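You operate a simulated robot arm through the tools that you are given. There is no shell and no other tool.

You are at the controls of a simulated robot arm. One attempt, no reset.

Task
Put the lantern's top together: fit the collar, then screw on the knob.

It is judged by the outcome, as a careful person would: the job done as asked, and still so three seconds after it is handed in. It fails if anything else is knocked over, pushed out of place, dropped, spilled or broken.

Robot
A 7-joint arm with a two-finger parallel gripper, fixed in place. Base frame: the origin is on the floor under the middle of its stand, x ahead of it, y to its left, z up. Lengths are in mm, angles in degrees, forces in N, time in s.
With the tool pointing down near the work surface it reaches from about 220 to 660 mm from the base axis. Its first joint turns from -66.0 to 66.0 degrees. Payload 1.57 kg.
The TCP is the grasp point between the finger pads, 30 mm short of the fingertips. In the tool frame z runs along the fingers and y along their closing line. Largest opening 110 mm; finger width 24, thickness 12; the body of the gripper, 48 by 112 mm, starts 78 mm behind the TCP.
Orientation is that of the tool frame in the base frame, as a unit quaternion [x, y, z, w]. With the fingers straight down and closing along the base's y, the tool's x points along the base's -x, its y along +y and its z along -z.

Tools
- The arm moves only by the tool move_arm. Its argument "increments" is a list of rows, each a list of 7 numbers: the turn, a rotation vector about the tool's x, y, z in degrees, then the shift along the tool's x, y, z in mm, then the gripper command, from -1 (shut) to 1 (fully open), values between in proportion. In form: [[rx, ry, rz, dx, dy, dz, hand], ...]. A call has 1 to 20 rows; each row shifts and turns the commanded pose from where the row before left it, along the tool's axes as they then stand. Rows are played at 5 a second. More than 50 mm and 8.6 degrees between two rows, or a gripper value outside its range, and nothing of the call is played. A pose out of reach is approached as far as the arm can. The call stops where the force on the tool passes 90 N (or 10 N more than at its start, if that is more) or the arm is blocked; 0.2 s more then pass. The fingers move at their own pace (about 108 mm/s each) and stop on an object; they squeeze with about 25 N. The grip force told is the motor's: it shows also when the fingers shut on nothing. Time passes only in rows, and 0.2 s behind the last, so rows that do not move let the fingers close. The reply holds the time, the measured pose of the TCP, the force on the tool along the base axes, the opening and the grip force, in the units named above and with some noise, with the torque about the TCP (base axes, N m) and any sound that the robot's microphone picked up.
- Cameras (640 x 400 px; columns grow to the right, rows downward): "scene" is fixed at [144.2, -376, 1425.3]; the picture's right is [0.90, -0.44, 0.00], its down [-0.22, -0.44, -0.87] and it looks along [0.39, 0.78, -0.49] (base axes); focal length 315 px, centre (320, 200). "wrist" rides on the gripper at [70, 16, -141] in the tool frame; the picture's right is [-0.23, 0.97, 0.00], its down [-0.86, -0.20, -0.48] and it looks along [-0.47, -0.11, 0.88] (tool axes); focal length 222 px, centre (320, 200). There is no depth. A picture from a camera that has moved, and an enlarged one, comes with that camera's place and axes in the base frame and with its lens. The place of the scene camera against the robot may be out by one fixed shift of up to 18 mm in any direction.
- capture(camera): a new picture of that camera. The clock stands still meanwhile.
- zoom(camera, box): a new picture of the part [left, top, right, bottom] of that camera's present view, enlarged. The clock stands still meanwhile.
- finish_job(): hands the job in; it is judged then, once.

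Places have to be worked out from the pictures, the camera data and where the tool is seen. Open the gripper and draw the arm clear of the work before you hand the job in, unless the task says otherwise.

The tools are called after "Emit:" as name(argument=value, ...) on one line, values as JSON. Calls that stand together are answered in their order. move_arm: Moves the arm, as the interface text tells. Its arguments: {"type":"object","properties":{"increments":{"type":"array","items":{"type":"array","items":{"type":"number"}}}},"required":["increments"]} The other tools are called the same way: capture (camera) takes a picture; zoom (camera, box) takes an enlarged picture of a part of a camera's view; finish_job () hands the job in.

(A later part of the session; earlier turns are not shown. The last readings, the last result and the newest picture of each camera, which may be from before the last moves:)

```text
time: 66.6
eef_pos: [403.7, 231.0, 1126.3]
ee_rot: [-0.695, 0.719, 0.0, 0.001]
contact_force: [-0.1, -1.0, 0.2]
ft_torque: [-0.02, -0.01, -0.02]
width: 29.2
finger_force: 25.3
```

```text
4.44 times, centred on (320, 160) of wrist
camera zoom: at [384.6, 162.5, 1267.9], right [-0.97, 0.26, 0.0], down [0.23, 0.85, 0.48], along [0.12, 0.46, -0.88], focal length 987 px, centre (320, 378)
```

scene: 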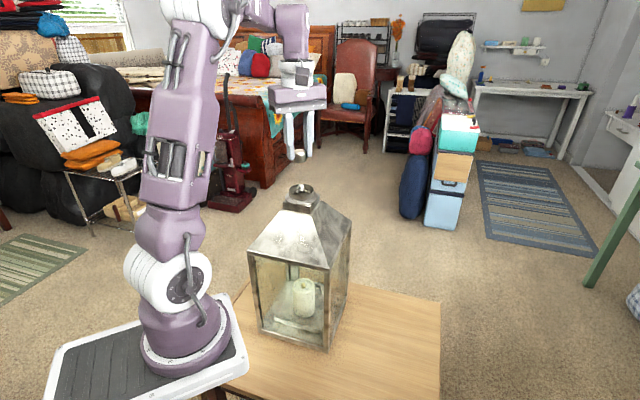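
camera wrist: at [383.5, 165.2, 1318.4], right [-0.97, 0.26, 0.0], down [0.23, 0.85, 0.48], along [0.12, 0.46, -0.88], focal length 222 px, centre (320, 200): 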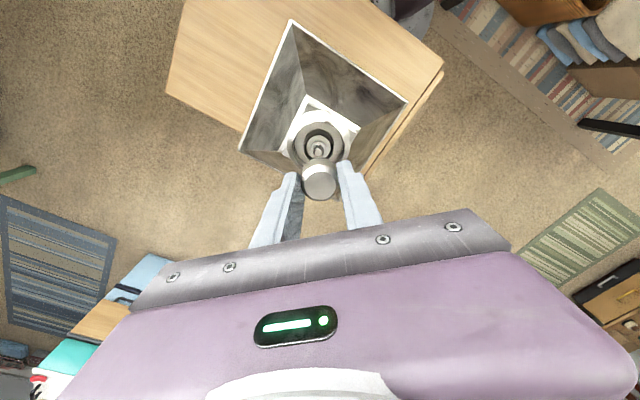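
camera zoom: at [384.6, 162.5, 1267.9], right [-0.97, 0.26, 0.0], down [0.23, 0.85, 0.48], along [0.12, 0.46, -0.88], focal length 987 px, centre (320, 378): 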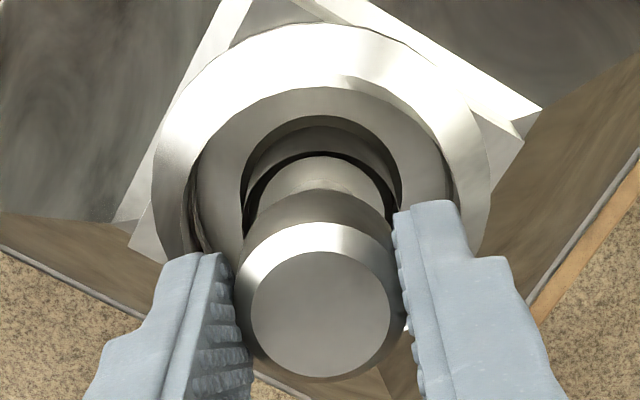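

In the scene view the knob is within 0.5 mm of the stud axis, and the wrist view agrees laterally. I'll lower it onto the stud in small steps and watch the force.

Emit:
move_arm(increments=[[0, 0, 0, 0, 0, 4, -1], [0, 0, 0, 0, 0, 3, -1], [0, 0, 0, 0, 0, 2, -1], [0, 0, 0, 0, 0, 1.5, -1], [0, 0, 0, 0, 0, 1.5, -1], [0, 0, 0, 0, 0, 0, -1]])

Emit:
zoom(camera="scene", box=[275, 160, 325, 210])

```text
time: 68.0
eef_pos: [402.4, 231.4, 1114.5]
ee_rot: [-0.695, 0.719, 0.0, 0.0]
contact_force: [-1.0, 0.4, -0.8]
ft_torque: [0.01, 0.02, 0.02]
width: 29.1
finger_force: 25.2
```

```text
8.00 times, centred on (300, 185) of scene
camera zoom: at [144.2, -376.0, 1425.3], right [0.9, -0.44, 0.0], down [-0.22, -0.44, -0.87], along [0.39, 0.78, -0.49], focal length 2517 px, centre (480, 320)
```

zoom: 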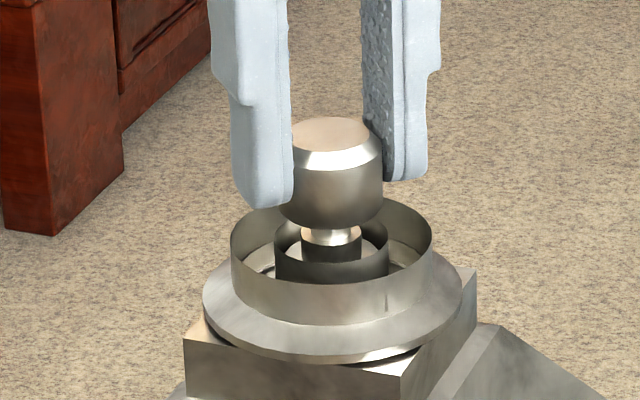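

The knob's mouth is over the stud tip with no force. I'll continue in 1 mm steps until contact.

Emit:
move_arm(increments=[[0, 0, 0, 0, 0, 1, -1], [0, 0, 0, 0, 0, 1, -1], [0, 0, 0, 0, 0, 1, -1], [0, 0, 0, 0, 0, 0, -1]])

```text
time: 69.0
eef_pos: [402.8, 232.9, 1112.2]
ee_rot: [-0.694, 0.72, 0.0, 0.002]
contact_force: [-0.6, 6.8, 20.0]
ft_torque: [0.21, 0.03, 0.01]
width: 29.5
finger_force: 24.8
```

Contact of 20 N with a +6.8 N side force in y means the knob sits slightly towards -y. I'll ease up, shift +0.8 mm in y and re-seat it.

Emit:
move_arm(increments=[[0, 0, 0, 0, 0, -1.5, -1], [0, 0, 0, -0.8, 0, 0, -1], [0, 0, 0, 0, 0, 0.8, -1], [0, 0, 0, 0, 0, 0.5, -1], [0, 0, 0, 0, 0, 0, -1]])

Emit:
zoom(camera="scene", box=[275, 160, 325, 210])

```text
time: 70.2
eef_pos: [403.8, 232.5, 1112.0]
ee_rot: [-0.695, 0.719, -0.001, 0.0]
contact_force: [-0.2, 5.2, 20.5]
ft_torque: [0.23, 0.0, -0.04]
width: 29.4
finger_force: 25.1
```

```text
8.00 times, centred on (300, 185) of scene
camera zoom: at [144.0, -376.0, 1425.3], right [0.9, -0.44, 0.0], down [-0.22, -0.44, -0.87], along [0.39, 0.78, -0.49], focal length 2517 px, centre (480, 320)
```

zoom: 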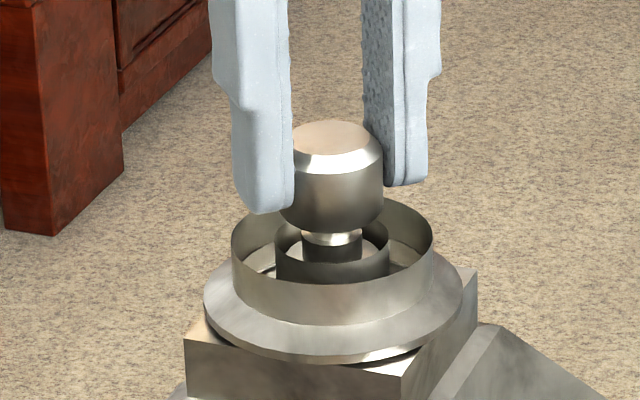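

The knob is resting on the stud's thread start. I'll begin turning clockwise (+rz) with light downward follow and watch the height, force and torque.

Emit:
move_arm(increments=[[0, 0, 8, 0, 0, 0, -1], [0, 0, 8, 0, 0, 0, -1], [0, 0, 8, 0, 0, 0, -1], [0, 0, 8, 0, 0, 0, -1], [0, 0, 8, 0, 0, 0, -1], [0, 0, 8, 0, 0, 0, -1], [0, 0, 0, 0, 0, 0, -1]])

Emit:
zoom(camera="scene", box=[275, 160, 325, 210])

```text
time: 71.8
eef_pos: [402.6, 232.8, 1113.4]
ee_rot: [-0.342, 0.94, 0.0, 0.001]
contact_force: [0.1, 9.5, 12.1]
ft_torque: [0.3, -0.04, 0.02]
width: 29.5
finger_force: 25.0
```

```text
8.00 times, centred on (300, 185) of scene
camera zoom: at [144.1, -375.8, 1425.4], right [0.9, -0.44, 0.0], down [-0.22, -0.44, -0.87], along [0.39, 0.78, -0.49], focal length 2517 px, centre (480, 320)
```

zoom: 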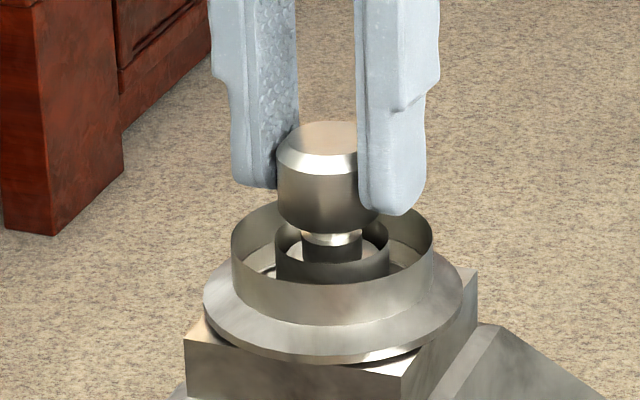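

The vertical force dropped to 12 N, but the side force rose to +9.5 N in y. I'll centre it by shifting +1 mm in y and read again.

Emit:
move_arm(increments=[[0, 0, 0, -0.64, 0.77, 0, -1], [0, 0, 0, 0, 0, 0, -1]])

```text
time: 72.4
eef_pos: [402.9, 232.2, 1111.4]
ee_rot: [-0.341, 0.94, 0.0, -0.001]
contact_force: [-0.3, 1.8, 9.5]
ft_torque: [0.08, 0.0, 0.01]
width: 29.4
finger_force: 24.8
```

The side force is nearly gone now. I'll keep turning 80° and watch how the axial force changes.

Emit:
move_arm(increments=[[0, 0, 8, 0, 0, 0, -1], [0, 0, 8, 0, 0, 0, -1], [0, 0, 8, 0, 0, 0, -1], [0, 0, 8, 0, 0, 0, -1], [0, 0, 8, 0, 0, 0, -1], [0, 0, 8, 0, 0, 0, -1], [0, 0, 8, 0, 0, 0, -1], [0, 0, 8, 0, 0, 0, -1], [0, 0, 8, 0, 0, 0, -1], [0, 0, 8, 0, 0, 0, -1], [0, 0, 0, 0, 0, 0, -1]])

Emit:
zoom(camera="scene", box=[275, 160, 325, 210])

```text
time: 74.8
eef_pos: [402.4, 234.3, 1112.5]
ee_rot: [0.343, 0.939, -0.001, 0.0]
contact_force: [-7.5, 2.1, -0.7]
ft_torque: [0.11, 0.27, -0.01]
width: 29.5
finger_force: 24.9
```

```text
8.00 times, centred on (300, 185) of scene
camera zoom: at [144.0, -375.9, 1425.3], right [0.9, -0.44, 0.0], down [-0.22, -0.44, -0.87], along [0.39, 0.78, -0.49], focal length 2517 px, centre (480, 320)
```

zoom: 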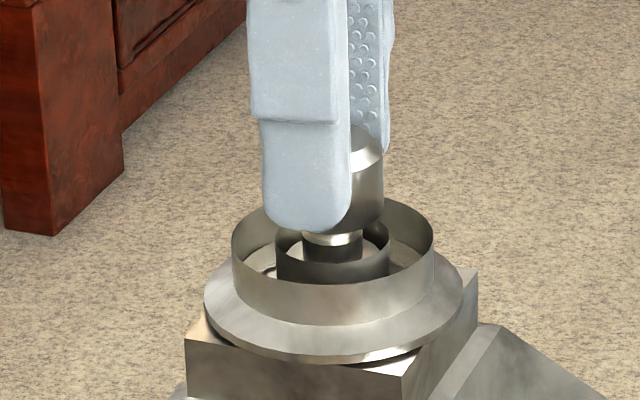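

The axial force fell to zero as I turned, with a side force of -7.5 N in x. I'll re-centre by (-0.9, +0.25) and add a little downward follow to see whether the thread is drawing down.

Emit:
move_arm(increments=[[0, 0, 0, 0.85, -0.39, 0, -1], [0, 0, 0, 0, 0, 0, -1]])

Emit:
move_arm(increments=[[0, 0, 0, 0, 0, 0.5, -1], [0, 0, 0, 0, 0, 0, -1]])

Emit:
move_arm(increments=[[0, 0, 0, 0, 0, 0.5, -1], [0, 0, 0, 0, 0, 0, -1]])

```text
time: 75.4
eef_pos: [402.4, 233.2, 1110.7]
ee_rot: [0.342, 0.94, 0.0, 0.001]
contact_force: [0.1, 1.0, -3.0]
ft_torque: [0.08, 0.04, -0.03]
width: 29.2
finger_force: 25.3
```

```text
time: 76.0
eef_pos: [403.2, 233.2, 1110.9]
ee_rot: [0.342, 0.94, -0.001, 0.002]
contact_force: [1.6, -0.6, 8.5]
ft_torque: [-0.01, 0.01, -0.03]
width: 29.4
finger_force: 24.8
```

```text
time: 76.6
eef_pos: [401.6, 234.6, 1110.2]
ee_rot: [0.342, 0.94, 0.001, 0.0]
contact_force: [2.7, -2.4, 21.0]
ft_torque: [-0.09, -0.05, -0.04]
width: 29.4
finger_force: 25.0
```

The side forces are gone, and the axial stiffness of about 24 N/mm shows that the thread is engaged. From the force drop the pitch is about 2–2.5 mm per turn. I'll keep turning with 0.05 mm of follow per 8°.

Emit:
move_arm(increments=[[0, 0, 8, 0, 0, 0.02, -1], [0, 0, 8, 0, 0, 0.02, -1], [0, 0, 8, 0, 0, 0.03, -1], [0, 0, 8, 0, 0, 0.03, -1], [0, 0, 8, 0, 0, 0.05, -1], [0, 0, 8, 0, 0, 0.05, -1], [0, 0, 8, 0, 0, 0.05, -1], [0, 0, 8, 0, 0, 0.05, -1], [0, 0, 8, 0, 0, 0.05, -1], [0, 0, 8, 0, 0, 0.05, -1], [0, 0, 0, 0, 0, 0, -1]])

Emit:
zoom(camera="scene", box=[275, 160, 325, 210])

```text
time: 79.0
eef_pos: [402.1, 232.8, 1110.4]
ee_rot: [0.867, 0.499, 0.0, 0.0]
contact_force: [14.8, 1.2, 18.8]
ft_torque: [0.07, -0.49, 0.0]
width: 29.4
finger_force: 25.4
```

```text
8.00 times, centred on (300, 185) of scene
camera zoom: at [144.4, -376.1, 1425.2], right [0.9, -0.44, 0.0], down [-0.22, -0.44, -0.87], along [0.39, 0.78, -0.49], focal length 2517 px, centre (480, 320)
```

zoom: 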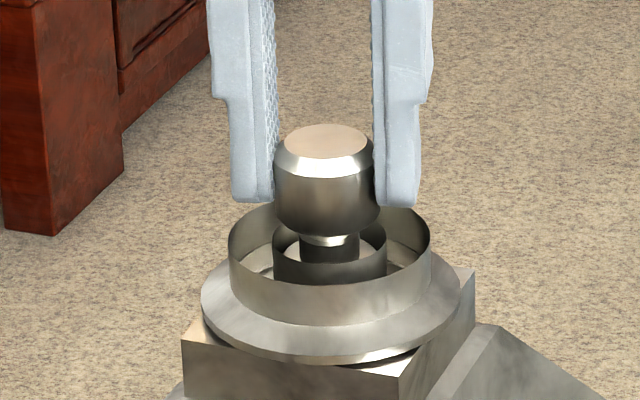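

The side force is 14.8 N in x, and the lantern may have been nudged by a fraction of a mm. I'll re-centre right away by (+1.6, +0.1).

Emit:
move_arm(increments=[[0, 0, 0, 0.45, 0.67, 0, -1], [0, 0, 0, 0.44, 0.67, 0, -1], [0, 0, 0, 0, 0, 0, -1]])

Emit:
zoom(camera="scene", box=[275, 160, 325, 210])

```text
time: 79.8
eef_pos: [403.0, 233.5, 1110.1]
ee_rot: [0.866, 0.5, -0.001, 0.0]
contact_force: [3.3, 0.0, 16.6]
ft_torque: [0.01, -0.09, -0.01]
width: 29.4
finger_force: 25.0
```

```text
8.00 times, centred on (300, 185) of scene
camera zoom: at [144.1, -376.2, 1425.3], right [0.9, -0.44, 0.0], down [-0.22, -0.44, -0.87], along [0.39, 0.78, -0.49], focal length 2517 px, centre (480, 320)
```

zoom: 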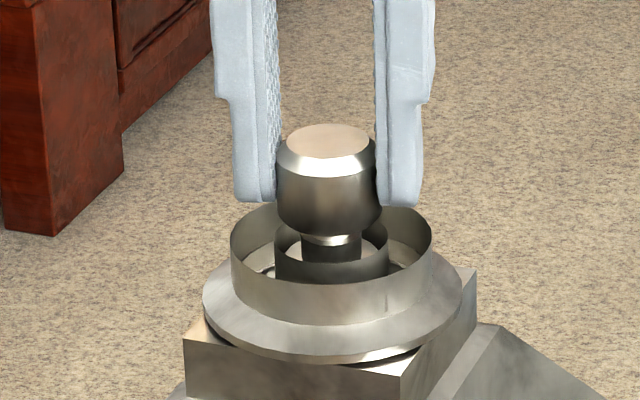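

Everything returned to its place and the side force is down to 3 N. I'll continue turning with a compensating lateral shift and test the wrist's limit.

Emit:
move_arm(increments=[[0, 0, 8, 0.05, 0.2, 0.03, -1], [0, 0, 8, 0, 0.15, 0.03, -1], [0, 0, 8, 0, 0.15, 0.03, -1], [0, 0, 8, 0, 0.15, 0.05, -1], [0, 0, 8, 0, 0.15, 0.05, -1], [0, 0, 0, 0, 0, 0, -1]])

```text
time: 80.8
eef_pos: [438.4, 212.3, 1106.8]
ee_rot: [0.968, 0.25, -0.003, -0.006]
contact_force: [-16.8, 0.3, 27.4]
ft_torque: [0.77, 1.24, 0.22]
width: 29.8
finger_force: 25.1
out of reach, approached as far as the arm can: row 3, 4, 5
stopped in row 5: the force on the tool passed its limit at 112 N (the readings are from after the stop); the commanded pose is now the measured one
```

The wrist limit made the arm swing sideways. I'll check the state right away.

Emit:
capture(camera="scene")

Emit:
zoom(camera="scene", box=[240, 140, 370, 350])

Emit:
zoom(camera="scene", box=[275, 160, 335, 210])

Emit:
capture(camera="wrist")

```text
taken
```

scene: 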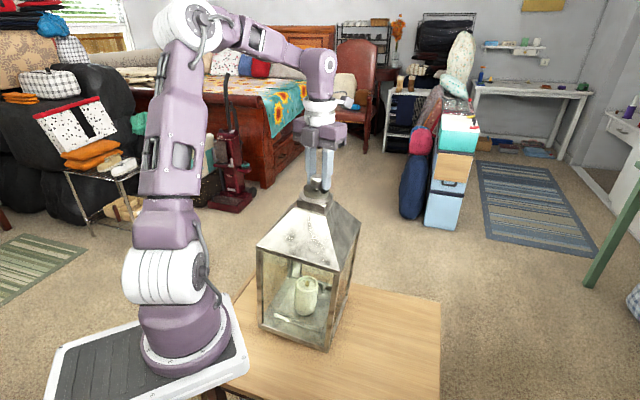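

```text
1.90 times, centred on (305, 245) of scene
camera zoom: at [143.3, -376.2, 1425.3], right [0.9, -0.44, 0.0], down [-0.22, -0.44, -0.87], along [0.39, 0.78, -0.49], focal length 599 px, centre (349, 114)
```

zoom: 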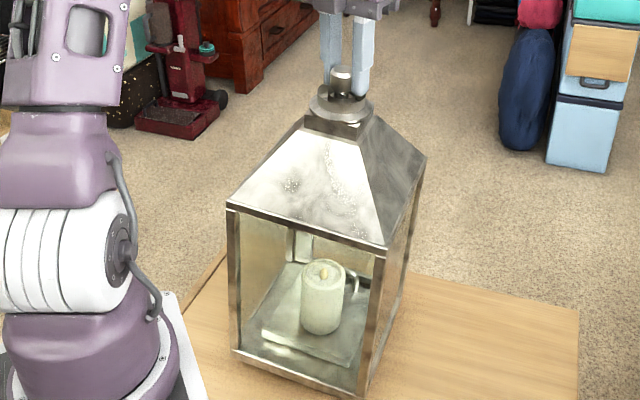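

```text
8.00 times, centred on (305, 185) of scene
camera zoom: at [143.3, -376.2, 1425.3], right [0.9, -0.44, 0.0], down [-0.22, -0.44, -0.87], along [0.39, 0.78, -0.49], focal length 2517 px, centre (440, 320)
```

zoom: 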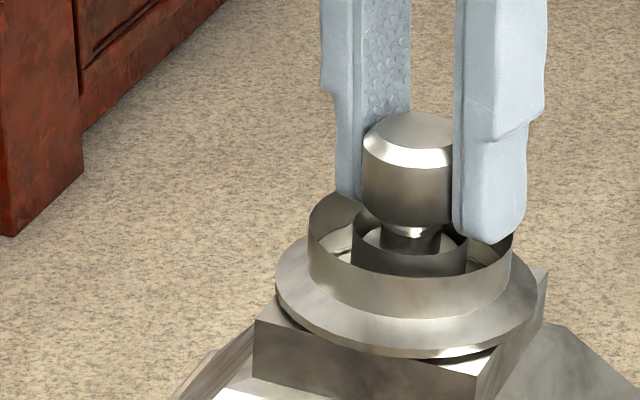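

```text
taken
camera wrist: at [508.8, 229.8, 1247.3], right [0.27, -0.96, -0.01], down [-0.84, -0.24, 0.48], along [-0.47, -0.12, -0.88], focal length 222 px, centre (320, 200)
```

wrist: 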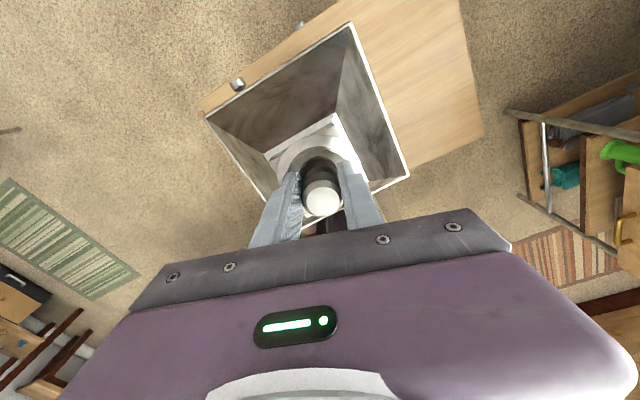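

The arm has tilted the lantern by about 5°, with the top displaced roughly (+35, -21) mm, and it's still held through the knob. I'll bring it back gently along the same path, first turning the wrist back inside its range.

Emit:
move_arm(increments=[[0, 0, -7, -2.57, -4.44, -0.4, -1], [0, 0, -7, -2.01, -4.72, -0.4, -1], [0, 0, -7, -1.42, -4.93, -0.4, -1], [0, 0, 0, -0.81, -5.07, -0.4, -1], [0, 0, 0, 0, 0, 0, -1]])

Emit:
capture(camera="scene")

```text
time: 82.0
eef_pos: [421.7, 223.2, 1107.4]
ee_rot: [0.907, 0.421, -0.002, -0.005]
contact_force: [-1.6, -0.5, -20.8]
ft_torque: [0.15, -0.14, 0.0]
width: 29.5
finger_force: 25.0
```

```text
taken
```

scene: 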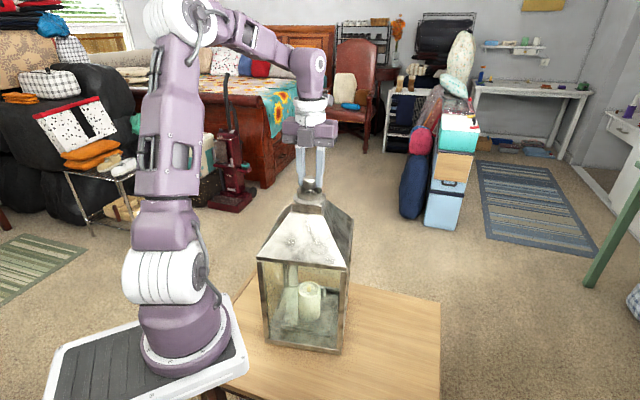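

The lantern also yawed while tilted. I'll look closely before the next correction.

Emit:
zoom(camera="scene", box=[240, 140, 370, 360])

Emit:
zoom(camera="scene", box=[280, 160, 340, 210])

Emit:
capture(camera="wrist")

```text
1.82 times, centred on (305, 250) of scene
camera zoom: at [144.4, -375.9, 1425.3], right [0.9, -0.44, 0.0], down [-0.22, -0.44, -0.87], along [0.39, 0.78, -0.49], focal length 572 px, centre (347, 109)
```

zoom: 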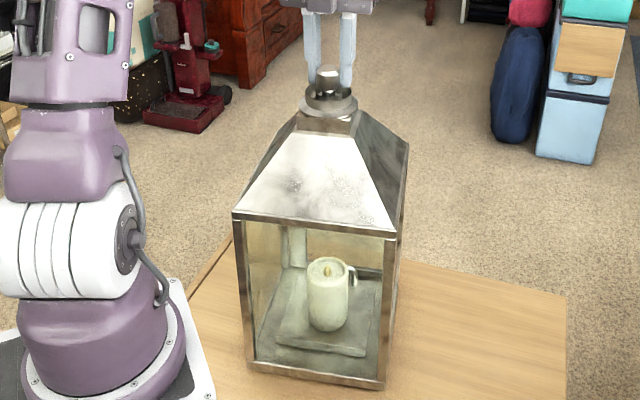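

```text
8.00 times, centred on (310, 185) of scene
camera zoom: at [144.4, -375.9, 1425.3], right [0.9, -0.44, 0.0], down [-0.22, -0.44, -0.87], along [0.39, 0.78, -0.49], focal length 2517 px, centre (400, 320)
```

zoom: 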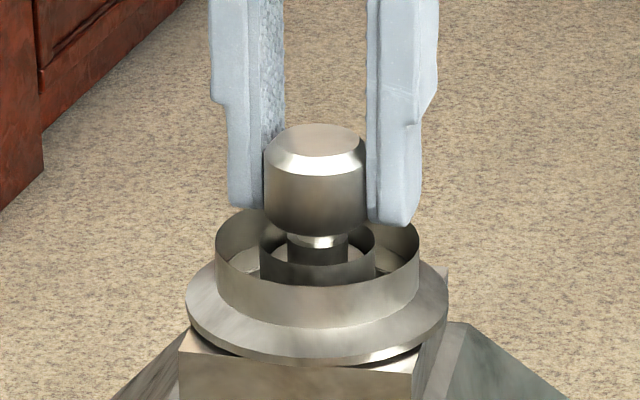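

```text
taken
camera wrist: at [481.6, 264.0, 1247.9], right [0.6, -0.8, -0.01], down [-0.7, -0.53, 0.48], along [-0.39, -0.28, -0.88], focal length 222 px, centre (320, 200)
```

wrist: 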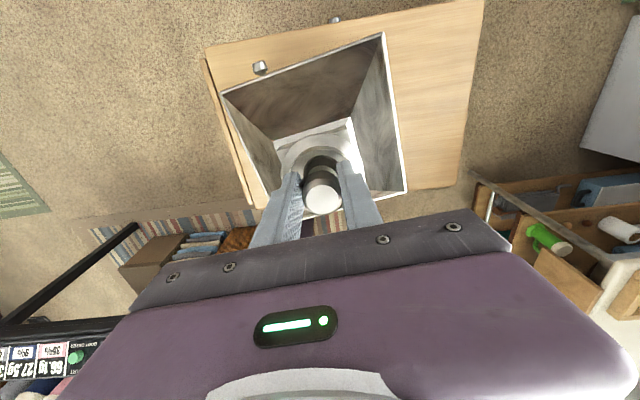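

The lantern is leaning about 2.7° and turned about 20°. I'll continue returning it upright in small steps, lowering slightly to relieve the upward pull.

Emit:
move_arm(increments=[[0, 0, 0, -0.5, -2.6, 0.3, -1], [0, 0, 0, -0.5, -2.6, 0.3, -1], [0, 0, 0, 0, 0, 0, -1]])

Emit:
zoom(camera="scene", box=[240, 140, 370, 360])

```text
time: 82.8
eef_pos: [417.6, 225.3, 1105.3]
ee_rot: [0.907, 0.421, -0.001, -0.005]
contact_force: [-0.4, -1.5, -21.6]
ft_torque: [0.06, -0.23, -0.01]
width: 29.2
finger_force: 25.0
```

```text
1.82 times, centred on (305, 250) of scene
camera zoom: at [144.5, -375.9, 1425.3], right [0.9, -0.44, 0.0], down [-0.22, -0.44, -0.87], along [0.39, 0.78, -0.49], focal length 572 px, centre (347, 109)
```

zoom: 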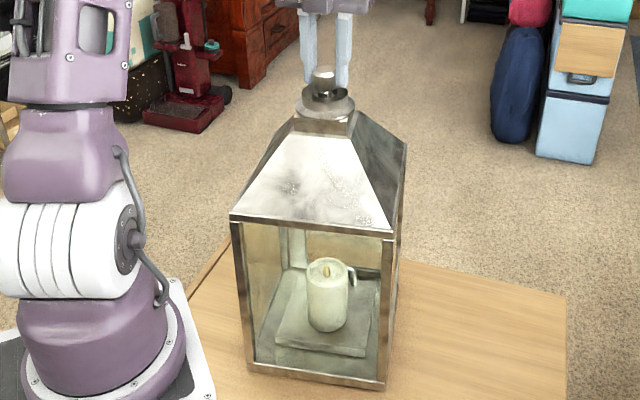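

The side forces are near zero with about 21 N of pull, so the tool is holding up one side of the lantern. I'll keep lowering while moving back, in small steps.

Emit:
move_arm(increments=[[0, 0, 0, -0.42, -2.13, 0.6, -1], [0, 0, 0, -0.42, -2.13, 0.6, -1], [0, 0, 0, 0, 0, 0, -1]])

Emit:
zoom(camera="scene", box=[240, 140, 370, 360])

```text
time: 83.6
eef_pos: [415.5, 225.4, 1106.8]
ee_rot: [0.908, 0.419, -0.001, -0.005]
contact_force: [2.7, -11.7, 8.5]
ft_torque: [-0.44, -0.21, 0.11]
width: 29.6
finger_force: 24.8
```

```text
1.82 times, centred on (305, 250) of scene
camera zoom: at [144.2, -376.4, 1425.2], right [0.9, -0.44, 0.0], down [-0.22, -0.44, -0.87], along [0.39, 0.78, -0.49], focal length 572 px, centre (347, 109)
```

zoom: 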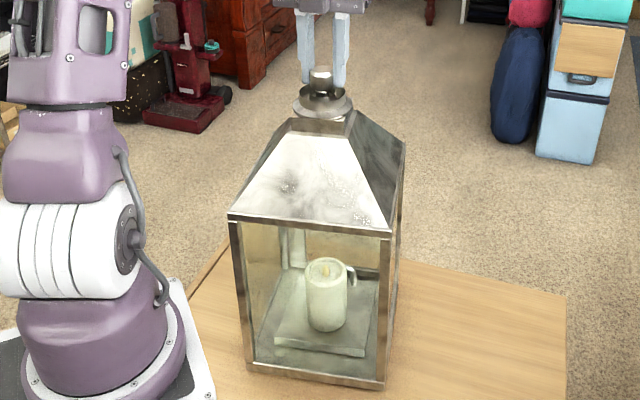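

The lantern now stands flat and upright again, though its axis is at about (416, 224), some 16 mm from where it was, and turned about 20°. I'll restore that later. First I'll relieve the side load and inspect the knob.

Emit:
move_arm(increments=[[0, 0, 0, -0.5, 1.2, -0.3, -1], [0, 0, 0, 0, 0, 0, -1]])

Emit:
zoom(camera="scene", box=[275, 165, 335, 215])

Emit:
zoom(camera="wrist", box=[270, 120, 370, 215])

```text
time: 84.2
eef_pos: [416.4, 224.4, 1105.8]
ee_rot: [0.907, 0.42, -0.001, -0.005]
contact_force: [2.7, -12.8, 12.2]
ft_torque: [-0.45, -0.15, 0.07]
width: 29.2
finger_force: 25.2
```

```text
8.00 times, centred on (305, 190) of scene
camera zoom: at [144.1, -376.5, 1425.2], right [0.9, -0.44, 0.0], down [-0.22, -0.44, -0.87], along [0.39, 0.78, -0.49], focal length 2517 px, centre (440, 280)
```

zoom: 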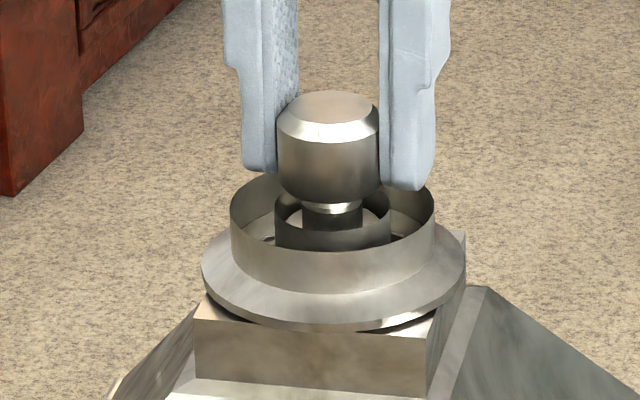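

```text
4.21 times, centred on (320, 168) of wrist
camera zoom: at [474.0, 266.1, 1247.3], right [0.6, -0.8, -0.01], down [-0.7, -0.53, 0.48], along [-0.39, -0.28, -0.88], focal length 935 px, centre (320, 337)
```

zoom: 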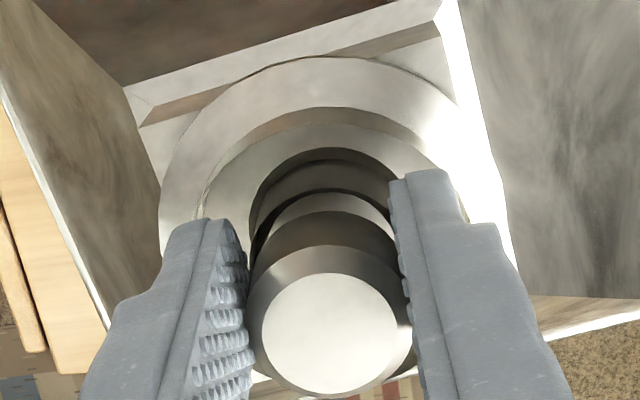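

A residual side force of about 12 N remains. I'll release the knob so the lantern settles freely, then look again.

Emit:
move_arm(increments=[[0, 0, 0, 0, 0, 0, -0.4], [0, 0, 0, 0, 0, 0, -0.1], [0, 0, 0, 0, 0, 0, 0.1], [0, 0, 0, 0, 0, 0, 0.1]])

Emit:
zoom(camera="scene", box=[275, 165, 335, 215])

Emit:
capture(camera="scene")

```text
time: 85.2
eef_pos: [414.3, 225.5, 1104.3]
ee_rot: [0.907, 0.42, -0.002, -0.005]
contact_force: [0.6, -0.2, -0.5]
ft_torque: [-0.04, -0.01, 0.03]
width: 60.7
finger_force: 0.0
```

```text
8.00 times, centred on (305, 190) of scene
camera zoom: at [144.2, -376.0, 1425.3], right [0.9, -0.44, 0.0], down [-0.22, -0.44, -0.87], along [0.39, 0.78, -0.49], focal length 2517 px, centre (440, 280)
```

zoom: 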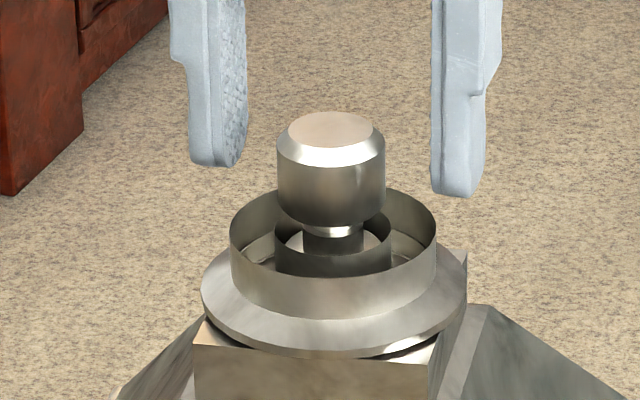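

```text
taken
```

scene: 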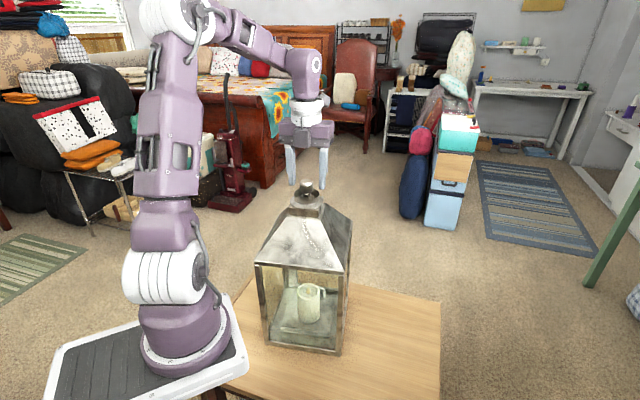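

The lantern settled a few mm when released. I'll check its full pose now that it's free.

Emit:
zoom(camera="scene", box=[240, 170, 370, 370])

Emit:
zoom(camera="wrist", box=[180, 0, 500, 220])

```text
2.00 times, centred on (305, 270) of scene
camera zoom: at [144.2, -376.0, 1425.3], right [0.9, -0.44, 0.0], down [-0.22, -0.44, -0.87], along [0.39, 0.78, -0.49], focal length 629 px, centre (350, 60)
```

zoom: 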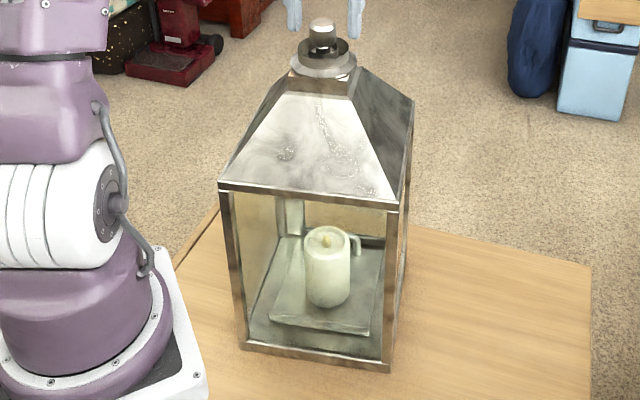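

```text
1.82 times, centred on (340, 110) of wrist
camera zoom: at [473.9, 266.8, 1246.9], right [0.6, -0.8, -0.01], down [-0.7, -0.53, 0.48], along [-0.39, -0.28, -0.88], focal length 404 px, centre (284, 364)
```

zoom: 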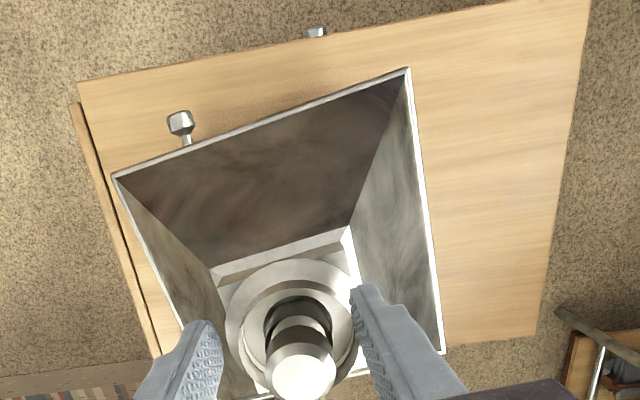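

The lantern is upright and free, with its axis at about (405.5, 209.5). That is 24 mm from where it started, and it's turned about 10°. The plan is to finish screwing gently, then push the base back into place. First I'll rise straight up, fix the tool's 0.6° tilt and rewind the wrist in free space.

Emit:
move_arm(increments=[[0, 0, 0, 0, 0, -15, 0.5], [0, 0, 0, 0, 0, -30, 0.5], [-0.6, -0.1, 0, 0, 0, -40, 0.5], [0, 0, 0, 0, 0, -20, 0.5], [0, 0, -8, 0, 0, 0, 0.5], [0, 0, -8, 0, 0, 0, 0.5], [0, 0, -8, 0, 0, 0, 0.5], [0, 0, -8, 0, 0, 0, 0.5], [0, 0, -8, 0, 0, 0, 0.5], [0, 0, -8, 0, 0, 0, 0.5], [0, 0, -8, 0, 0, 0, 0.5], [0, 0, -8, 0, 0, 0, 0.5], [0, 0, -8, 0, 0, 0, 0.5], [0, 0, -8, 0, 0, 0, 0.5], [0, 0, -8, 0, 0, 0, 0.5], [0, 0, -8, 0, 0, 0, 0.5], [0, 0, -8, 0, 0, 0, 0.5], [0, 0, -8, 0, 0, 0, 0.5], [0, 0, -8, 0, 0, 0, 0.5], [0, 0, -8, 0, 0, 0, 0.5]])

Emit:
move_arm(increments=[[0, 0, -8, 0, 0, 0, 0.5], [0, 0, -8, 0, 0, 0, 0.5], [0, 0, -8, 0, 0, 0, 0.5], [0, 0, -8, 0, 0, 0, 0.5], [0, 0, -8, 0, 0, 0, 0.5], [0, 0, -8, 0, 0, 0, 0.5], [0, 0, -8, 0, 0, 0, 0.5], [0, 0, -8, 0, 0, 0, 0.5], [0, 0, -8, 0, 0, 0, 0.5], [0, 0, -8, 0, 0, 0, 0.5], [0, 0, -8, 0, 0, 0, 0.5], [0, 0, -2, 0, 0, 0, 0.5], [0, 0, 0, 0, 0, 0, 0.5]])

```text
time: 89.4
eef_pos: [415.8, 223.8, 1210.7]
ee_rot: [0.018, 1.0, -0.001, -0.001]
contact_force: [0.1, 0.0, -0.6]
ft_torque: [-0.03, -0.03, -0.05]
width: 82.6
finger_force: 0.1
```

```text
time: 92.2
eef_pos: [415.8, 225.1, 1210.0]
ee_rot: [-0.693, 0.721, 0.0, 0.0]
contact_force: [0.0, 0.6, 0.2]
ft_torque: [0.01, 0.03, 0.02]
width: 82.4
finger_force: 0.0
```

I'm back at -88° with the tilt fixed. I'll test in free space how much further the wrist can rewind, since that gives longer strokes.

Emit:
move_arm(increments=[[0, 0, -8, 0, 0, 0, 0.5], [0, 0, -8, 0, 0, 0, 0.5], [0, 0, -8, 0, 0, 0, 0.5], [0, 0, -8, 0, 0, 0, 0.5], [0, 0, -8, 0, 0, 0, 0.5], [0, 0, -8, 0, 0, 0, 0.5], [0, 0, -8, 0, 0, 0, 0.5], [0, 0, -8, 0, 0, 0, 0.5], [0, 0, -8, 0, 0, 0, 0.5], [0, 0, -8, 0, 0, 0, 0.5], [0, 0, -8, 0, 0, 0, 0.5], [0, 0, -4, 0, 0, 0, 0.5], [0, 0, 0, 0, 0, 0, 0.5]])

Emit:
capture(camera="scene")

Emit:
capture(camera="wrist")

```text
time: 95.0
eef_pos: [414.9, 225.5, 1211.0]
ee_rot: [1.0, -0.002, 0.0, -0.001]
contact_force: [-0.1, -0.3, 0.2]
ft_torque: [0.01, 0.0, -0.02]
width: 82.3
finger_force: 0.1
```

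```text
taken
```

scene: 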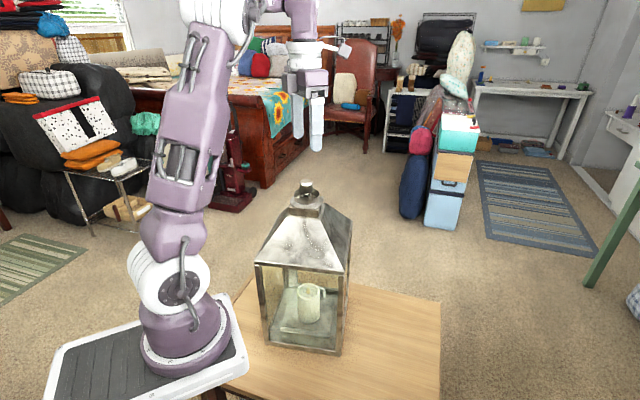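

```text
taken
camera wrist: at [485.7, 208.1, 1351.9], right [-0.23, -0.97, 0.0], down [-0.85, 0.2, 0.48], along [-0.47, 0.11, -0.88], focal length 222 px, centre (320, 200)
```

wrist: 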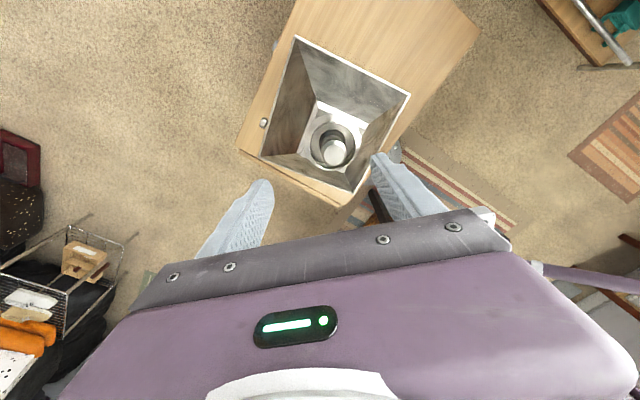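

The wrist rewinds to -180°, giving about 300° per stroke. Now I'll locate the knob precisely from here.

Emit:
zoom(camera="wrist", box=[290, 100, 380, 200])

Emit:
zoom(camera="scene", box=[275, 165, 335, 215])

```text
4.00 times, centred on (335, 150) of wrist
camera zoom: at [485.7, 208.1, 1351.9], right [-0.23, -0.97, 0.0], down [-0.85, 0.2, 0.48], along [-0.47, 0.11, -0.88], focal length 888 px, centre (260, 400)
```

zoom: 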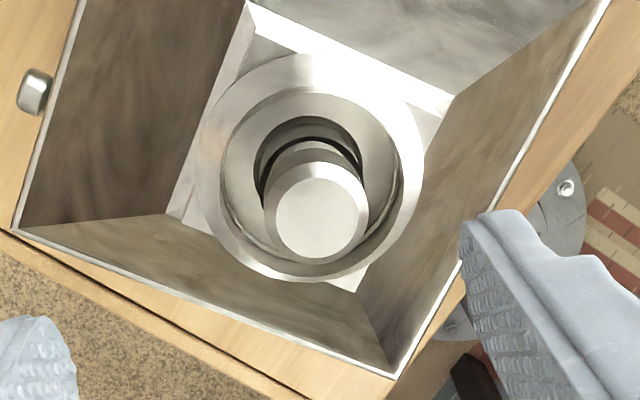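

```text
8.00 times, centred on (305, 190) of scene
camera zoom: at [144.2, -376.0, 1425.3], right [0.9, -0.44, 0.0], down [-0.22, -0.44, -0.87], along [0.39, 0.78, -0.49], focal length 2517 px, centre (440, 280)
```

zoom: 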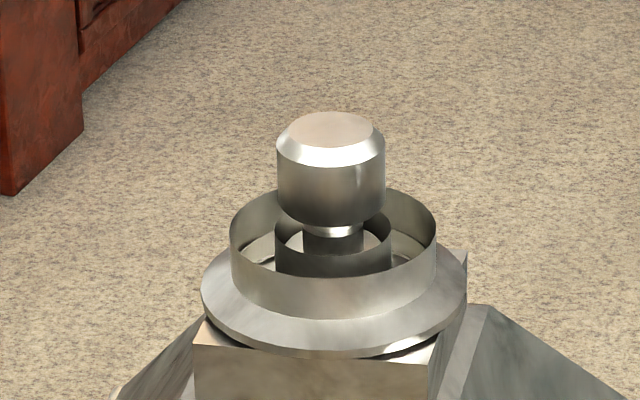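

The knob is at about (404.6, 210.2). I'll move over it, descend partway with open fingers and verify the centering.

Emit:
move_arm(increments=[[0, 0, 0, -5.3, 7.5, 0, 0.3], [0, 0, 0, -5.3, 7.6, 0, 0.3], [0, 0, 0, 0, 0, 30, 0.3], [0, 0, 0, 0, 0, 25, 0.3], [0, 0, 0, 0, 0, 0, 0.3]])

Emit:
zoom(camera="wrist", box=[270, 110, 370, 210])

Emit:
zoom(camera="scene", box=[275, 155, 335, 205])

```text
time: 96.2
eef_pos: [404.2, 207.8, 1155.3]
ee_rot: [1.0, -0.002, -0.001, 0.0]
contact_force: [-0.1, -0.6, 0.4]
ft_torque: [-0.02, -0.02, -0.01]
width: 71.5
finger_force: 0.1
```

```text
4.00 times, centred on (320, 160) of wrist
camera zoom: at [474.4, 193.2, 1297.3], right [-0.23, -0.97, 0.0], down [-0.85, 0.2, 0.48], along [-0.47, 0.11, -0.88], focal length 888 px, centre (320, 360)
```

zoom: 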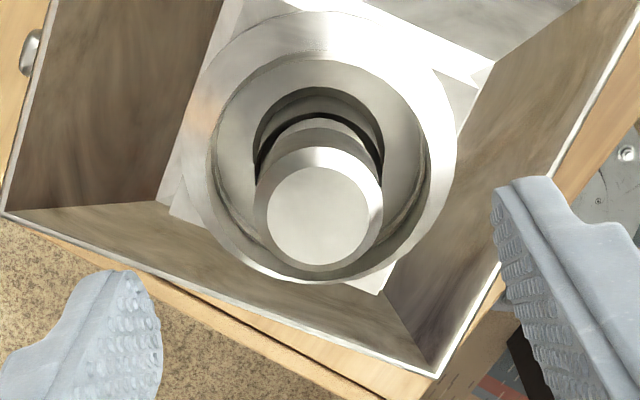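

```text
8.00 times, centred on (305, 180) of scene
camera zoom: at [144.2, -376.0, 1425.3], right [0.9, -0.44, 0.0], down [-0.22, -0.44, -0.87], along [0.39, 0.78, -0.49], focal length 2517 px, centre (440, 360)
```

zoom: 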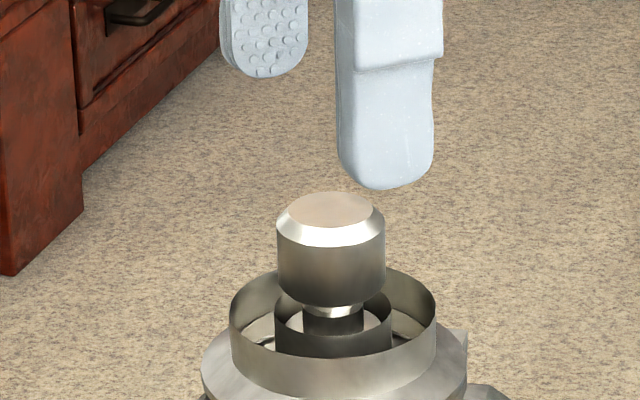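

I'll correct by (+1.5, -0.5) in the tool frame and descend to the grip height, then verify once more before closing.

Emit:
move_arm(increments=[[0, 0, 0, 1.5, -0.5, 20, 0.3], [0, 0, 0, 0, 0, 15, 0.2], [0, 0, 0, 0, 0, 9, 0.0], [0, 0, 0, 0, 0, 0, -0.1], [0, 0, 0, 0, 0, 0, -0.1]])

Emit:
zoom(camera="wrist", box=[270, 120, 370, 220])

Emit:
zoom(camera="scene", box=[275, 165, 335, 215])

```text
time: 97.4
eef_pos: [406.5, 211.3, 1111.4]
ee_rot: [1.0, -0.002, 0.0, 0.0]
contact_force: [0.1, -0.3, 0.0]
ft_torque: [0.04, 0.02, 0.01]
width: 49.3
finger_force: 0.2
```

```text
4.00 times, centred on (320, 170) of wrist
camera zoom: at [476.3, 193.5, 1253.2], right [-0.23, -0.97, 0.0], down [-0.85, 0.2, 0.48], along [-0.47, 0.11, -0.88], focal length 888 px, centre (320, 320)
```

zoom: 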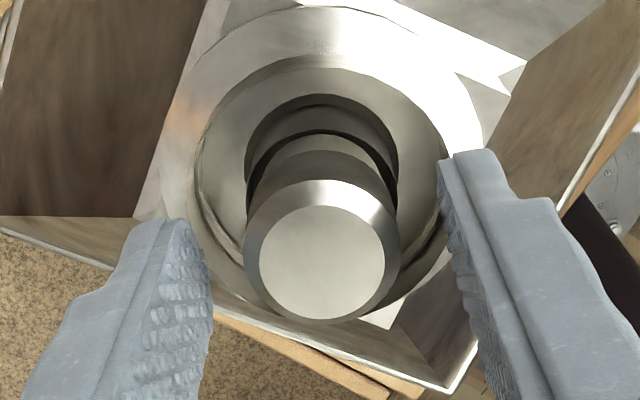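

```text
8.00 times, centred on (305, 190) of scene
camera zoom: at [144.2, -376.0, 1425.3], right [0.9, -0.44, 0.0], down [-0.22, -0.44, -0.87], along [0.39, 0.78, -0.49], focal length 2517 px, centre (440, 280)
```

zoom: 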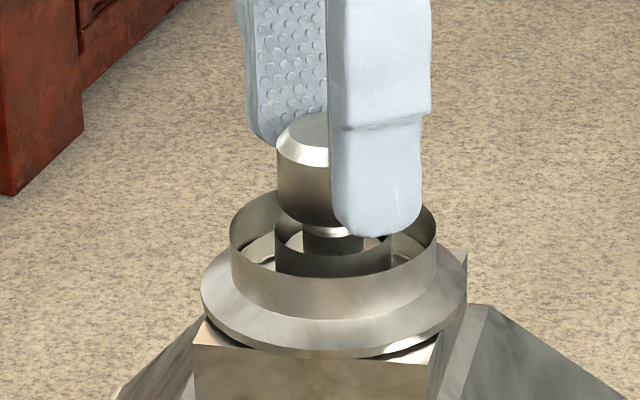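

The knob is centred within about 0.5 mm. I'll close gently.

Emit:
move_arm(increments=[[0, 0, 0, -0.3, 0, 0, -0.3], [0, 0, 0, 0, 0, 0, -0.42], [0, 0, 0, 0, 0, 0, -0.6], [0, 0, 0, 0, 0, 0, -1], [0, 0, 0, 0, 0, 0, -1]])

Emit:
zoom(camera="scene", box=[275, 165, 335, 215])

```text
time: 98.6
eef_pos: [405.6, 209.9, 1110.8]
ee_rot: [1.0, -0.002, 0.0, 0.0]
contact_force: [0.7, -3.3, 0.0]
ft_torque: [-0.06, -0.04, -0.01]
width: 31.0
finger_force: 25.0
```

```text
8.00 times, centred on (305, 190) of scene
camera zoom: at [144.2, -376.1, 1425.3], right [0.9, -0.44, 0.0], down [-0.22, -0.44, -0.87], along [0.39, 0.78, -0.49], focal length 2517 px, centre (440, 280)
```

zoom: 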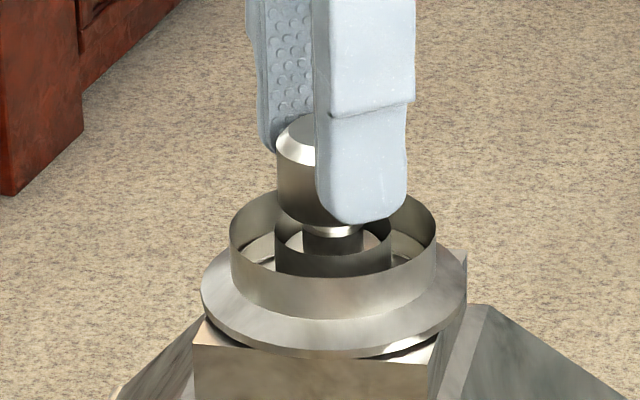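

The knob is gripped with only 3 N of side force. I'll turn clockwise 40° with a small follow and check.

Emit:
move_arm(increments=[[0, 0, 8, 0, 0, 0.04, -1], [0, 0, 8, 0, 0, 0.05, -1], [0, 0, 8, 0, 0, 0.05, -1], [0, 0, 8, 0, 0, 0.05, -1], [0, 0, 8, 0, 0, 0.05, -1], [0, 0, 0, 0, 0, 0, -1]])

Emit:
zoom(camera="scene", box=[275, 165, 335, 215])

```text
time: 100.0
eef_pos: [406.6, 209.9, 1110.7]
ee_rot: [0.939, -0.344, 0.0, 0.0]
contact_force: [-0.4, -5.5, 2.3]
ft_torque: [-0.17, 0.0, -0.01]
width: 31.0
finger_force: 24.9
```

```text
8.00 times, centred on (305, 190) of scene
camera zoom: at [144.2, -376.2, 1425.2], right [0.9, -0.44, 0.0], down [-0.22, -0.44, -0.87], along [0.39, 0.78, -0.49], focal length 2517 px, centre (440, 280)
```

zoom: 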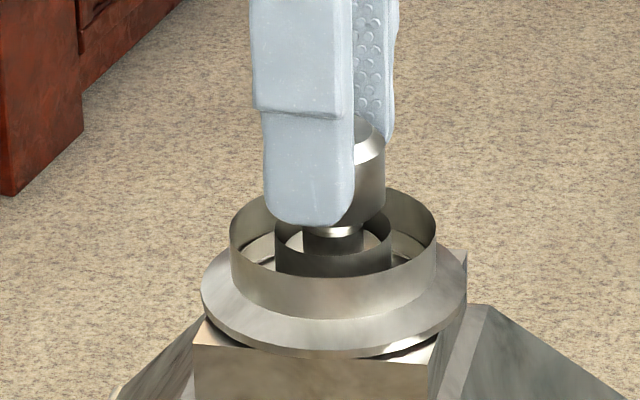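

The axial follow matches the thread well. I'll re-centre -0.6 mm in y and keep turning 64°.

Emit:
move_arm(increments=[[0, 0, 8, 0.39, 0.46, 0.05, -1], [0, 0, 8, 0, 0, 0.05, -1], [0, 0, 8, 0, 0, 0.05, -1], [0, 0, 8, 0, 0, 0.05, -1], [0, 0, 8, 0, 0, 0.05, -1], [0, 0, 8, 0, 0, 0.05, -1], [0, 0, 0, 0, 0, 0, -1]])

```text
time: 101.6
eef_pos: [406.1, 209.8, 1110.8]
ee_rot: [0.718, -0.697, 0.001, -0.001]
contact_force: [-2.2, 2.5, 9.0]
ft_torque: [0.1, 0.09, -0.01]
width: 30.9
finger_force: 24.9
```

The side forces are small. I'll turn another 80° with no follow, to measure the thread's draw-down from the force change.

Emit:
move_arm(increments=[[0, 0, 8, 0, 0, 0, -1], [0, 0, 8, 0, 0, 0, -1], [0, 0, 8, 0, 0, 0, -1], [0, 0, 8, 0, 0, 0, -1], [0, 0, 8, 0, 0, 0, -1], [0, 0, 0, 0, 0, 0, -1]])

Emit:
zoom(camera="scene", box=[275, 165, 335, 215])

```text
time: 103.0
eef_pos: [406.9, 210.2, 1110.6]
ee_rot: [-0.436, 0.9, 0.0, 0.0]
contact_force: [0.3, 2.9, 8.6]
ft_torque: [0.06, -0.03, -0.01]
width: 31.1
finger_force: 25.3
```

```text
8.00 times, centred on (305, 190) of scene
camera zoom: at [144.1, -376.0, 1425.3], right [0.9, -0.44, 0.0], down [-0.22, -0.44, -0.87], along [0.39, 0.78, -0.49], focal length 2517 px, centre (440, 280)
```

zoom: 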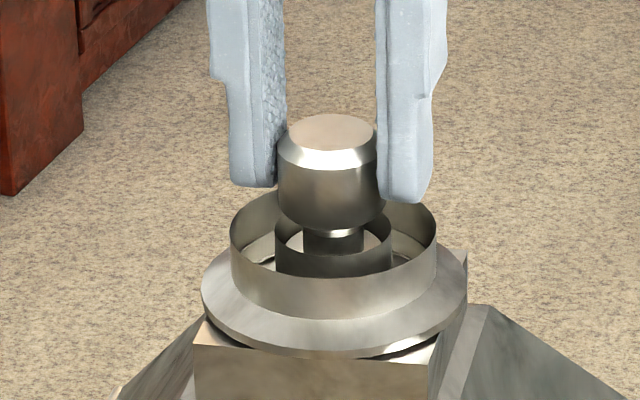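

I'll take high-zoom reference pictures of the knob, before and after another 80° of turning, to measure the draw-down visually.

Emit:
zoom(camera="scene", box=[296, 174, 316, 196])

Emit:
move_arm(increments=[[0, 0, 8, 0, 0, 0, -1], [0, 0, 8, 0, 0, 0, -1], [0, 0, 8, 0, 0, 0, -1], [0, 0, 8, 0, 0, 0, -1], [0, 0, 8, 0, 0, 0, -1], [0, 0, 0, 0, 0, 0, -1]])

Emit:
zoom(camera="scene", box=[296, 174, 316, 196])

```text
16.00 times, centred on (306, 185) of scene
camera zoom: at [144.1, -376.0, 1425.3], right [0.9, -0.44, 0.0], down [-0.22, -0.44, -0.87], along [0.39, 0.78, -0.49], focal length 5035 px, centre (544, 440)
```

zoom: 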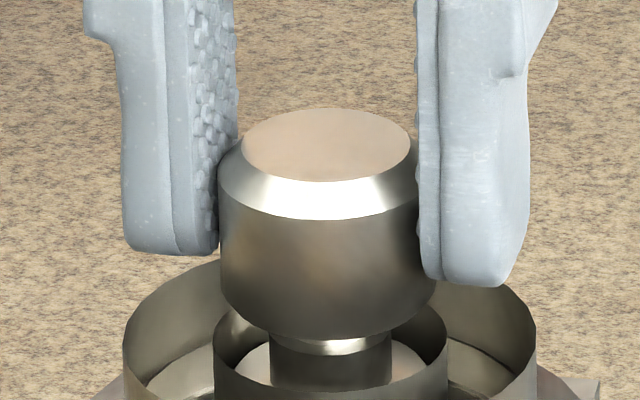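

```text
time: 104.4
eef_pos: [404.8, 208.9, 1110.5]
ee_rot: [-0.101, 0.995, 0.0, -0.001]
contact_force: [3.4, 3.9, 2.1]
ft_torque: [0.09, -0.09, -0.05]
width: 31.0
finger_force: 24.5
```

```text
16.00 times, centred on (306, 185) of scene
camera zoom: at [144.3, -375.9, 1425.3], right [0.9, -0.44, 0.0], down [-0.22, -0.44, -0.87], along [0.39, 0.78, -0.49], focal length 5035 px, centre (544, 440)
```

zoom: 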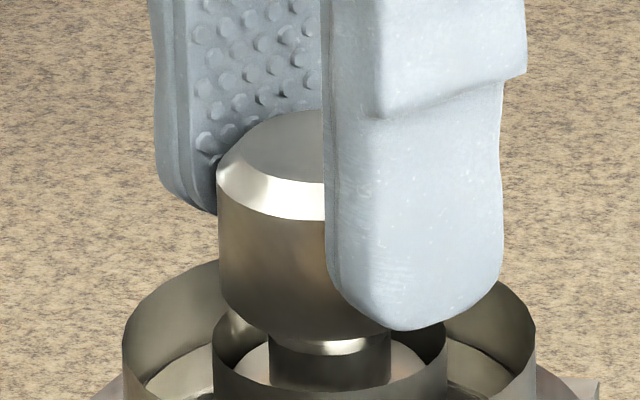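

The thread draws about 2.4 mm per turn, and about 5.4 mm remains to the step. I'll re-centre and keep turning with follow.

Emit:
move_arm(increments=[[0, 0, 8, -0.45, 0.35, 0.1, -1], [0, 0, 8, 0, 0, 0.06, -1], [0, 0, 8, 0, 0, 0.06, -1], [0, 0, 8, 0, 0, 0.06, -1], [0, 0, 8, 0, 0, 0.06, -1], [0, 0, 8, 0, 0, 0.06, -1], [0, 0, 0, 0, 0, 0, -1]])

```text
time: 106.0
eef_pos: [406.2, 210.0, 1109.3]
ee_rot: [0.312, 0.95, 0.0, 0.0]
contact_force: [-3.7, -1.8, 3.7]
ft_torque: [-0.08, 0.11, 0.0]
width: 30.9
finger_force: 25.3
```

Emit:
move_arm(increments=[[0, 0, 8, 0.25, -0.43, 0.06, -1], [0, 0, 8, 0, 0, 0.06, -1], [0, 0, 8, 0, 0, 0.06, -1], [0, 0, 8, 0, 0, 0.06, -1], [0, 0, 8, 0, 0, 0.06, -1], [0, 0, 0, 0, 0, 0, -1]])

```text
time: 107.4
eef_pos: [406.4, 209.8, 1109.7]
ee_rot: [0.617, 0.787, 0.0, 0.0]
contact_force: [-2.0, -0.4, 7.0]
ft_torque: [-0.06, 0.08, -0.03]
width: 30.9
finger_force: 24.3
```

The forces are small. I'll continue to about 108°, which stays clear of the wrist limit.

Emit:
move_arm(increments=[[0, 0, 8, 0, 0, 0.04, -1], [0, 0, 8, 0, 0, 0.04, -1], [0, 0, 8, 0, 0, 0.04, -1], [0, 0, 8, 0, 0, 0.04, -1], [0, 0, 0, 0, 0, 0, -1]])

Emit:
zoom(camera="scene", box=[296, 174, 316, 196])

```text
time: 108.6
eef_pos: [405.5, 210.8, 1109.3]
ee_rot: [0.811, 0.586, 0.0, 0.0]
contact_force: [-0.8, -2.4, -0.4]
ft_torque: [-0.05, 0.01, 0.01]
width: 30.9
finger_force: 24.6
```

```text
16.00 times, centred on (306, 185) of scene
camera zoom: at [144.2, -376.0, 1425.3], right [0.9, -0.44, 0.0], down [-0.22, -0.44, -0.87], along [0.39, 0.78, -0.49], focal length 5035 px, centre (544, 440)
```

zoom: 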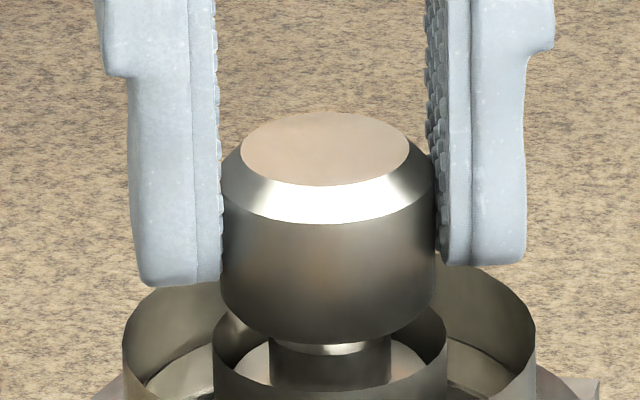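

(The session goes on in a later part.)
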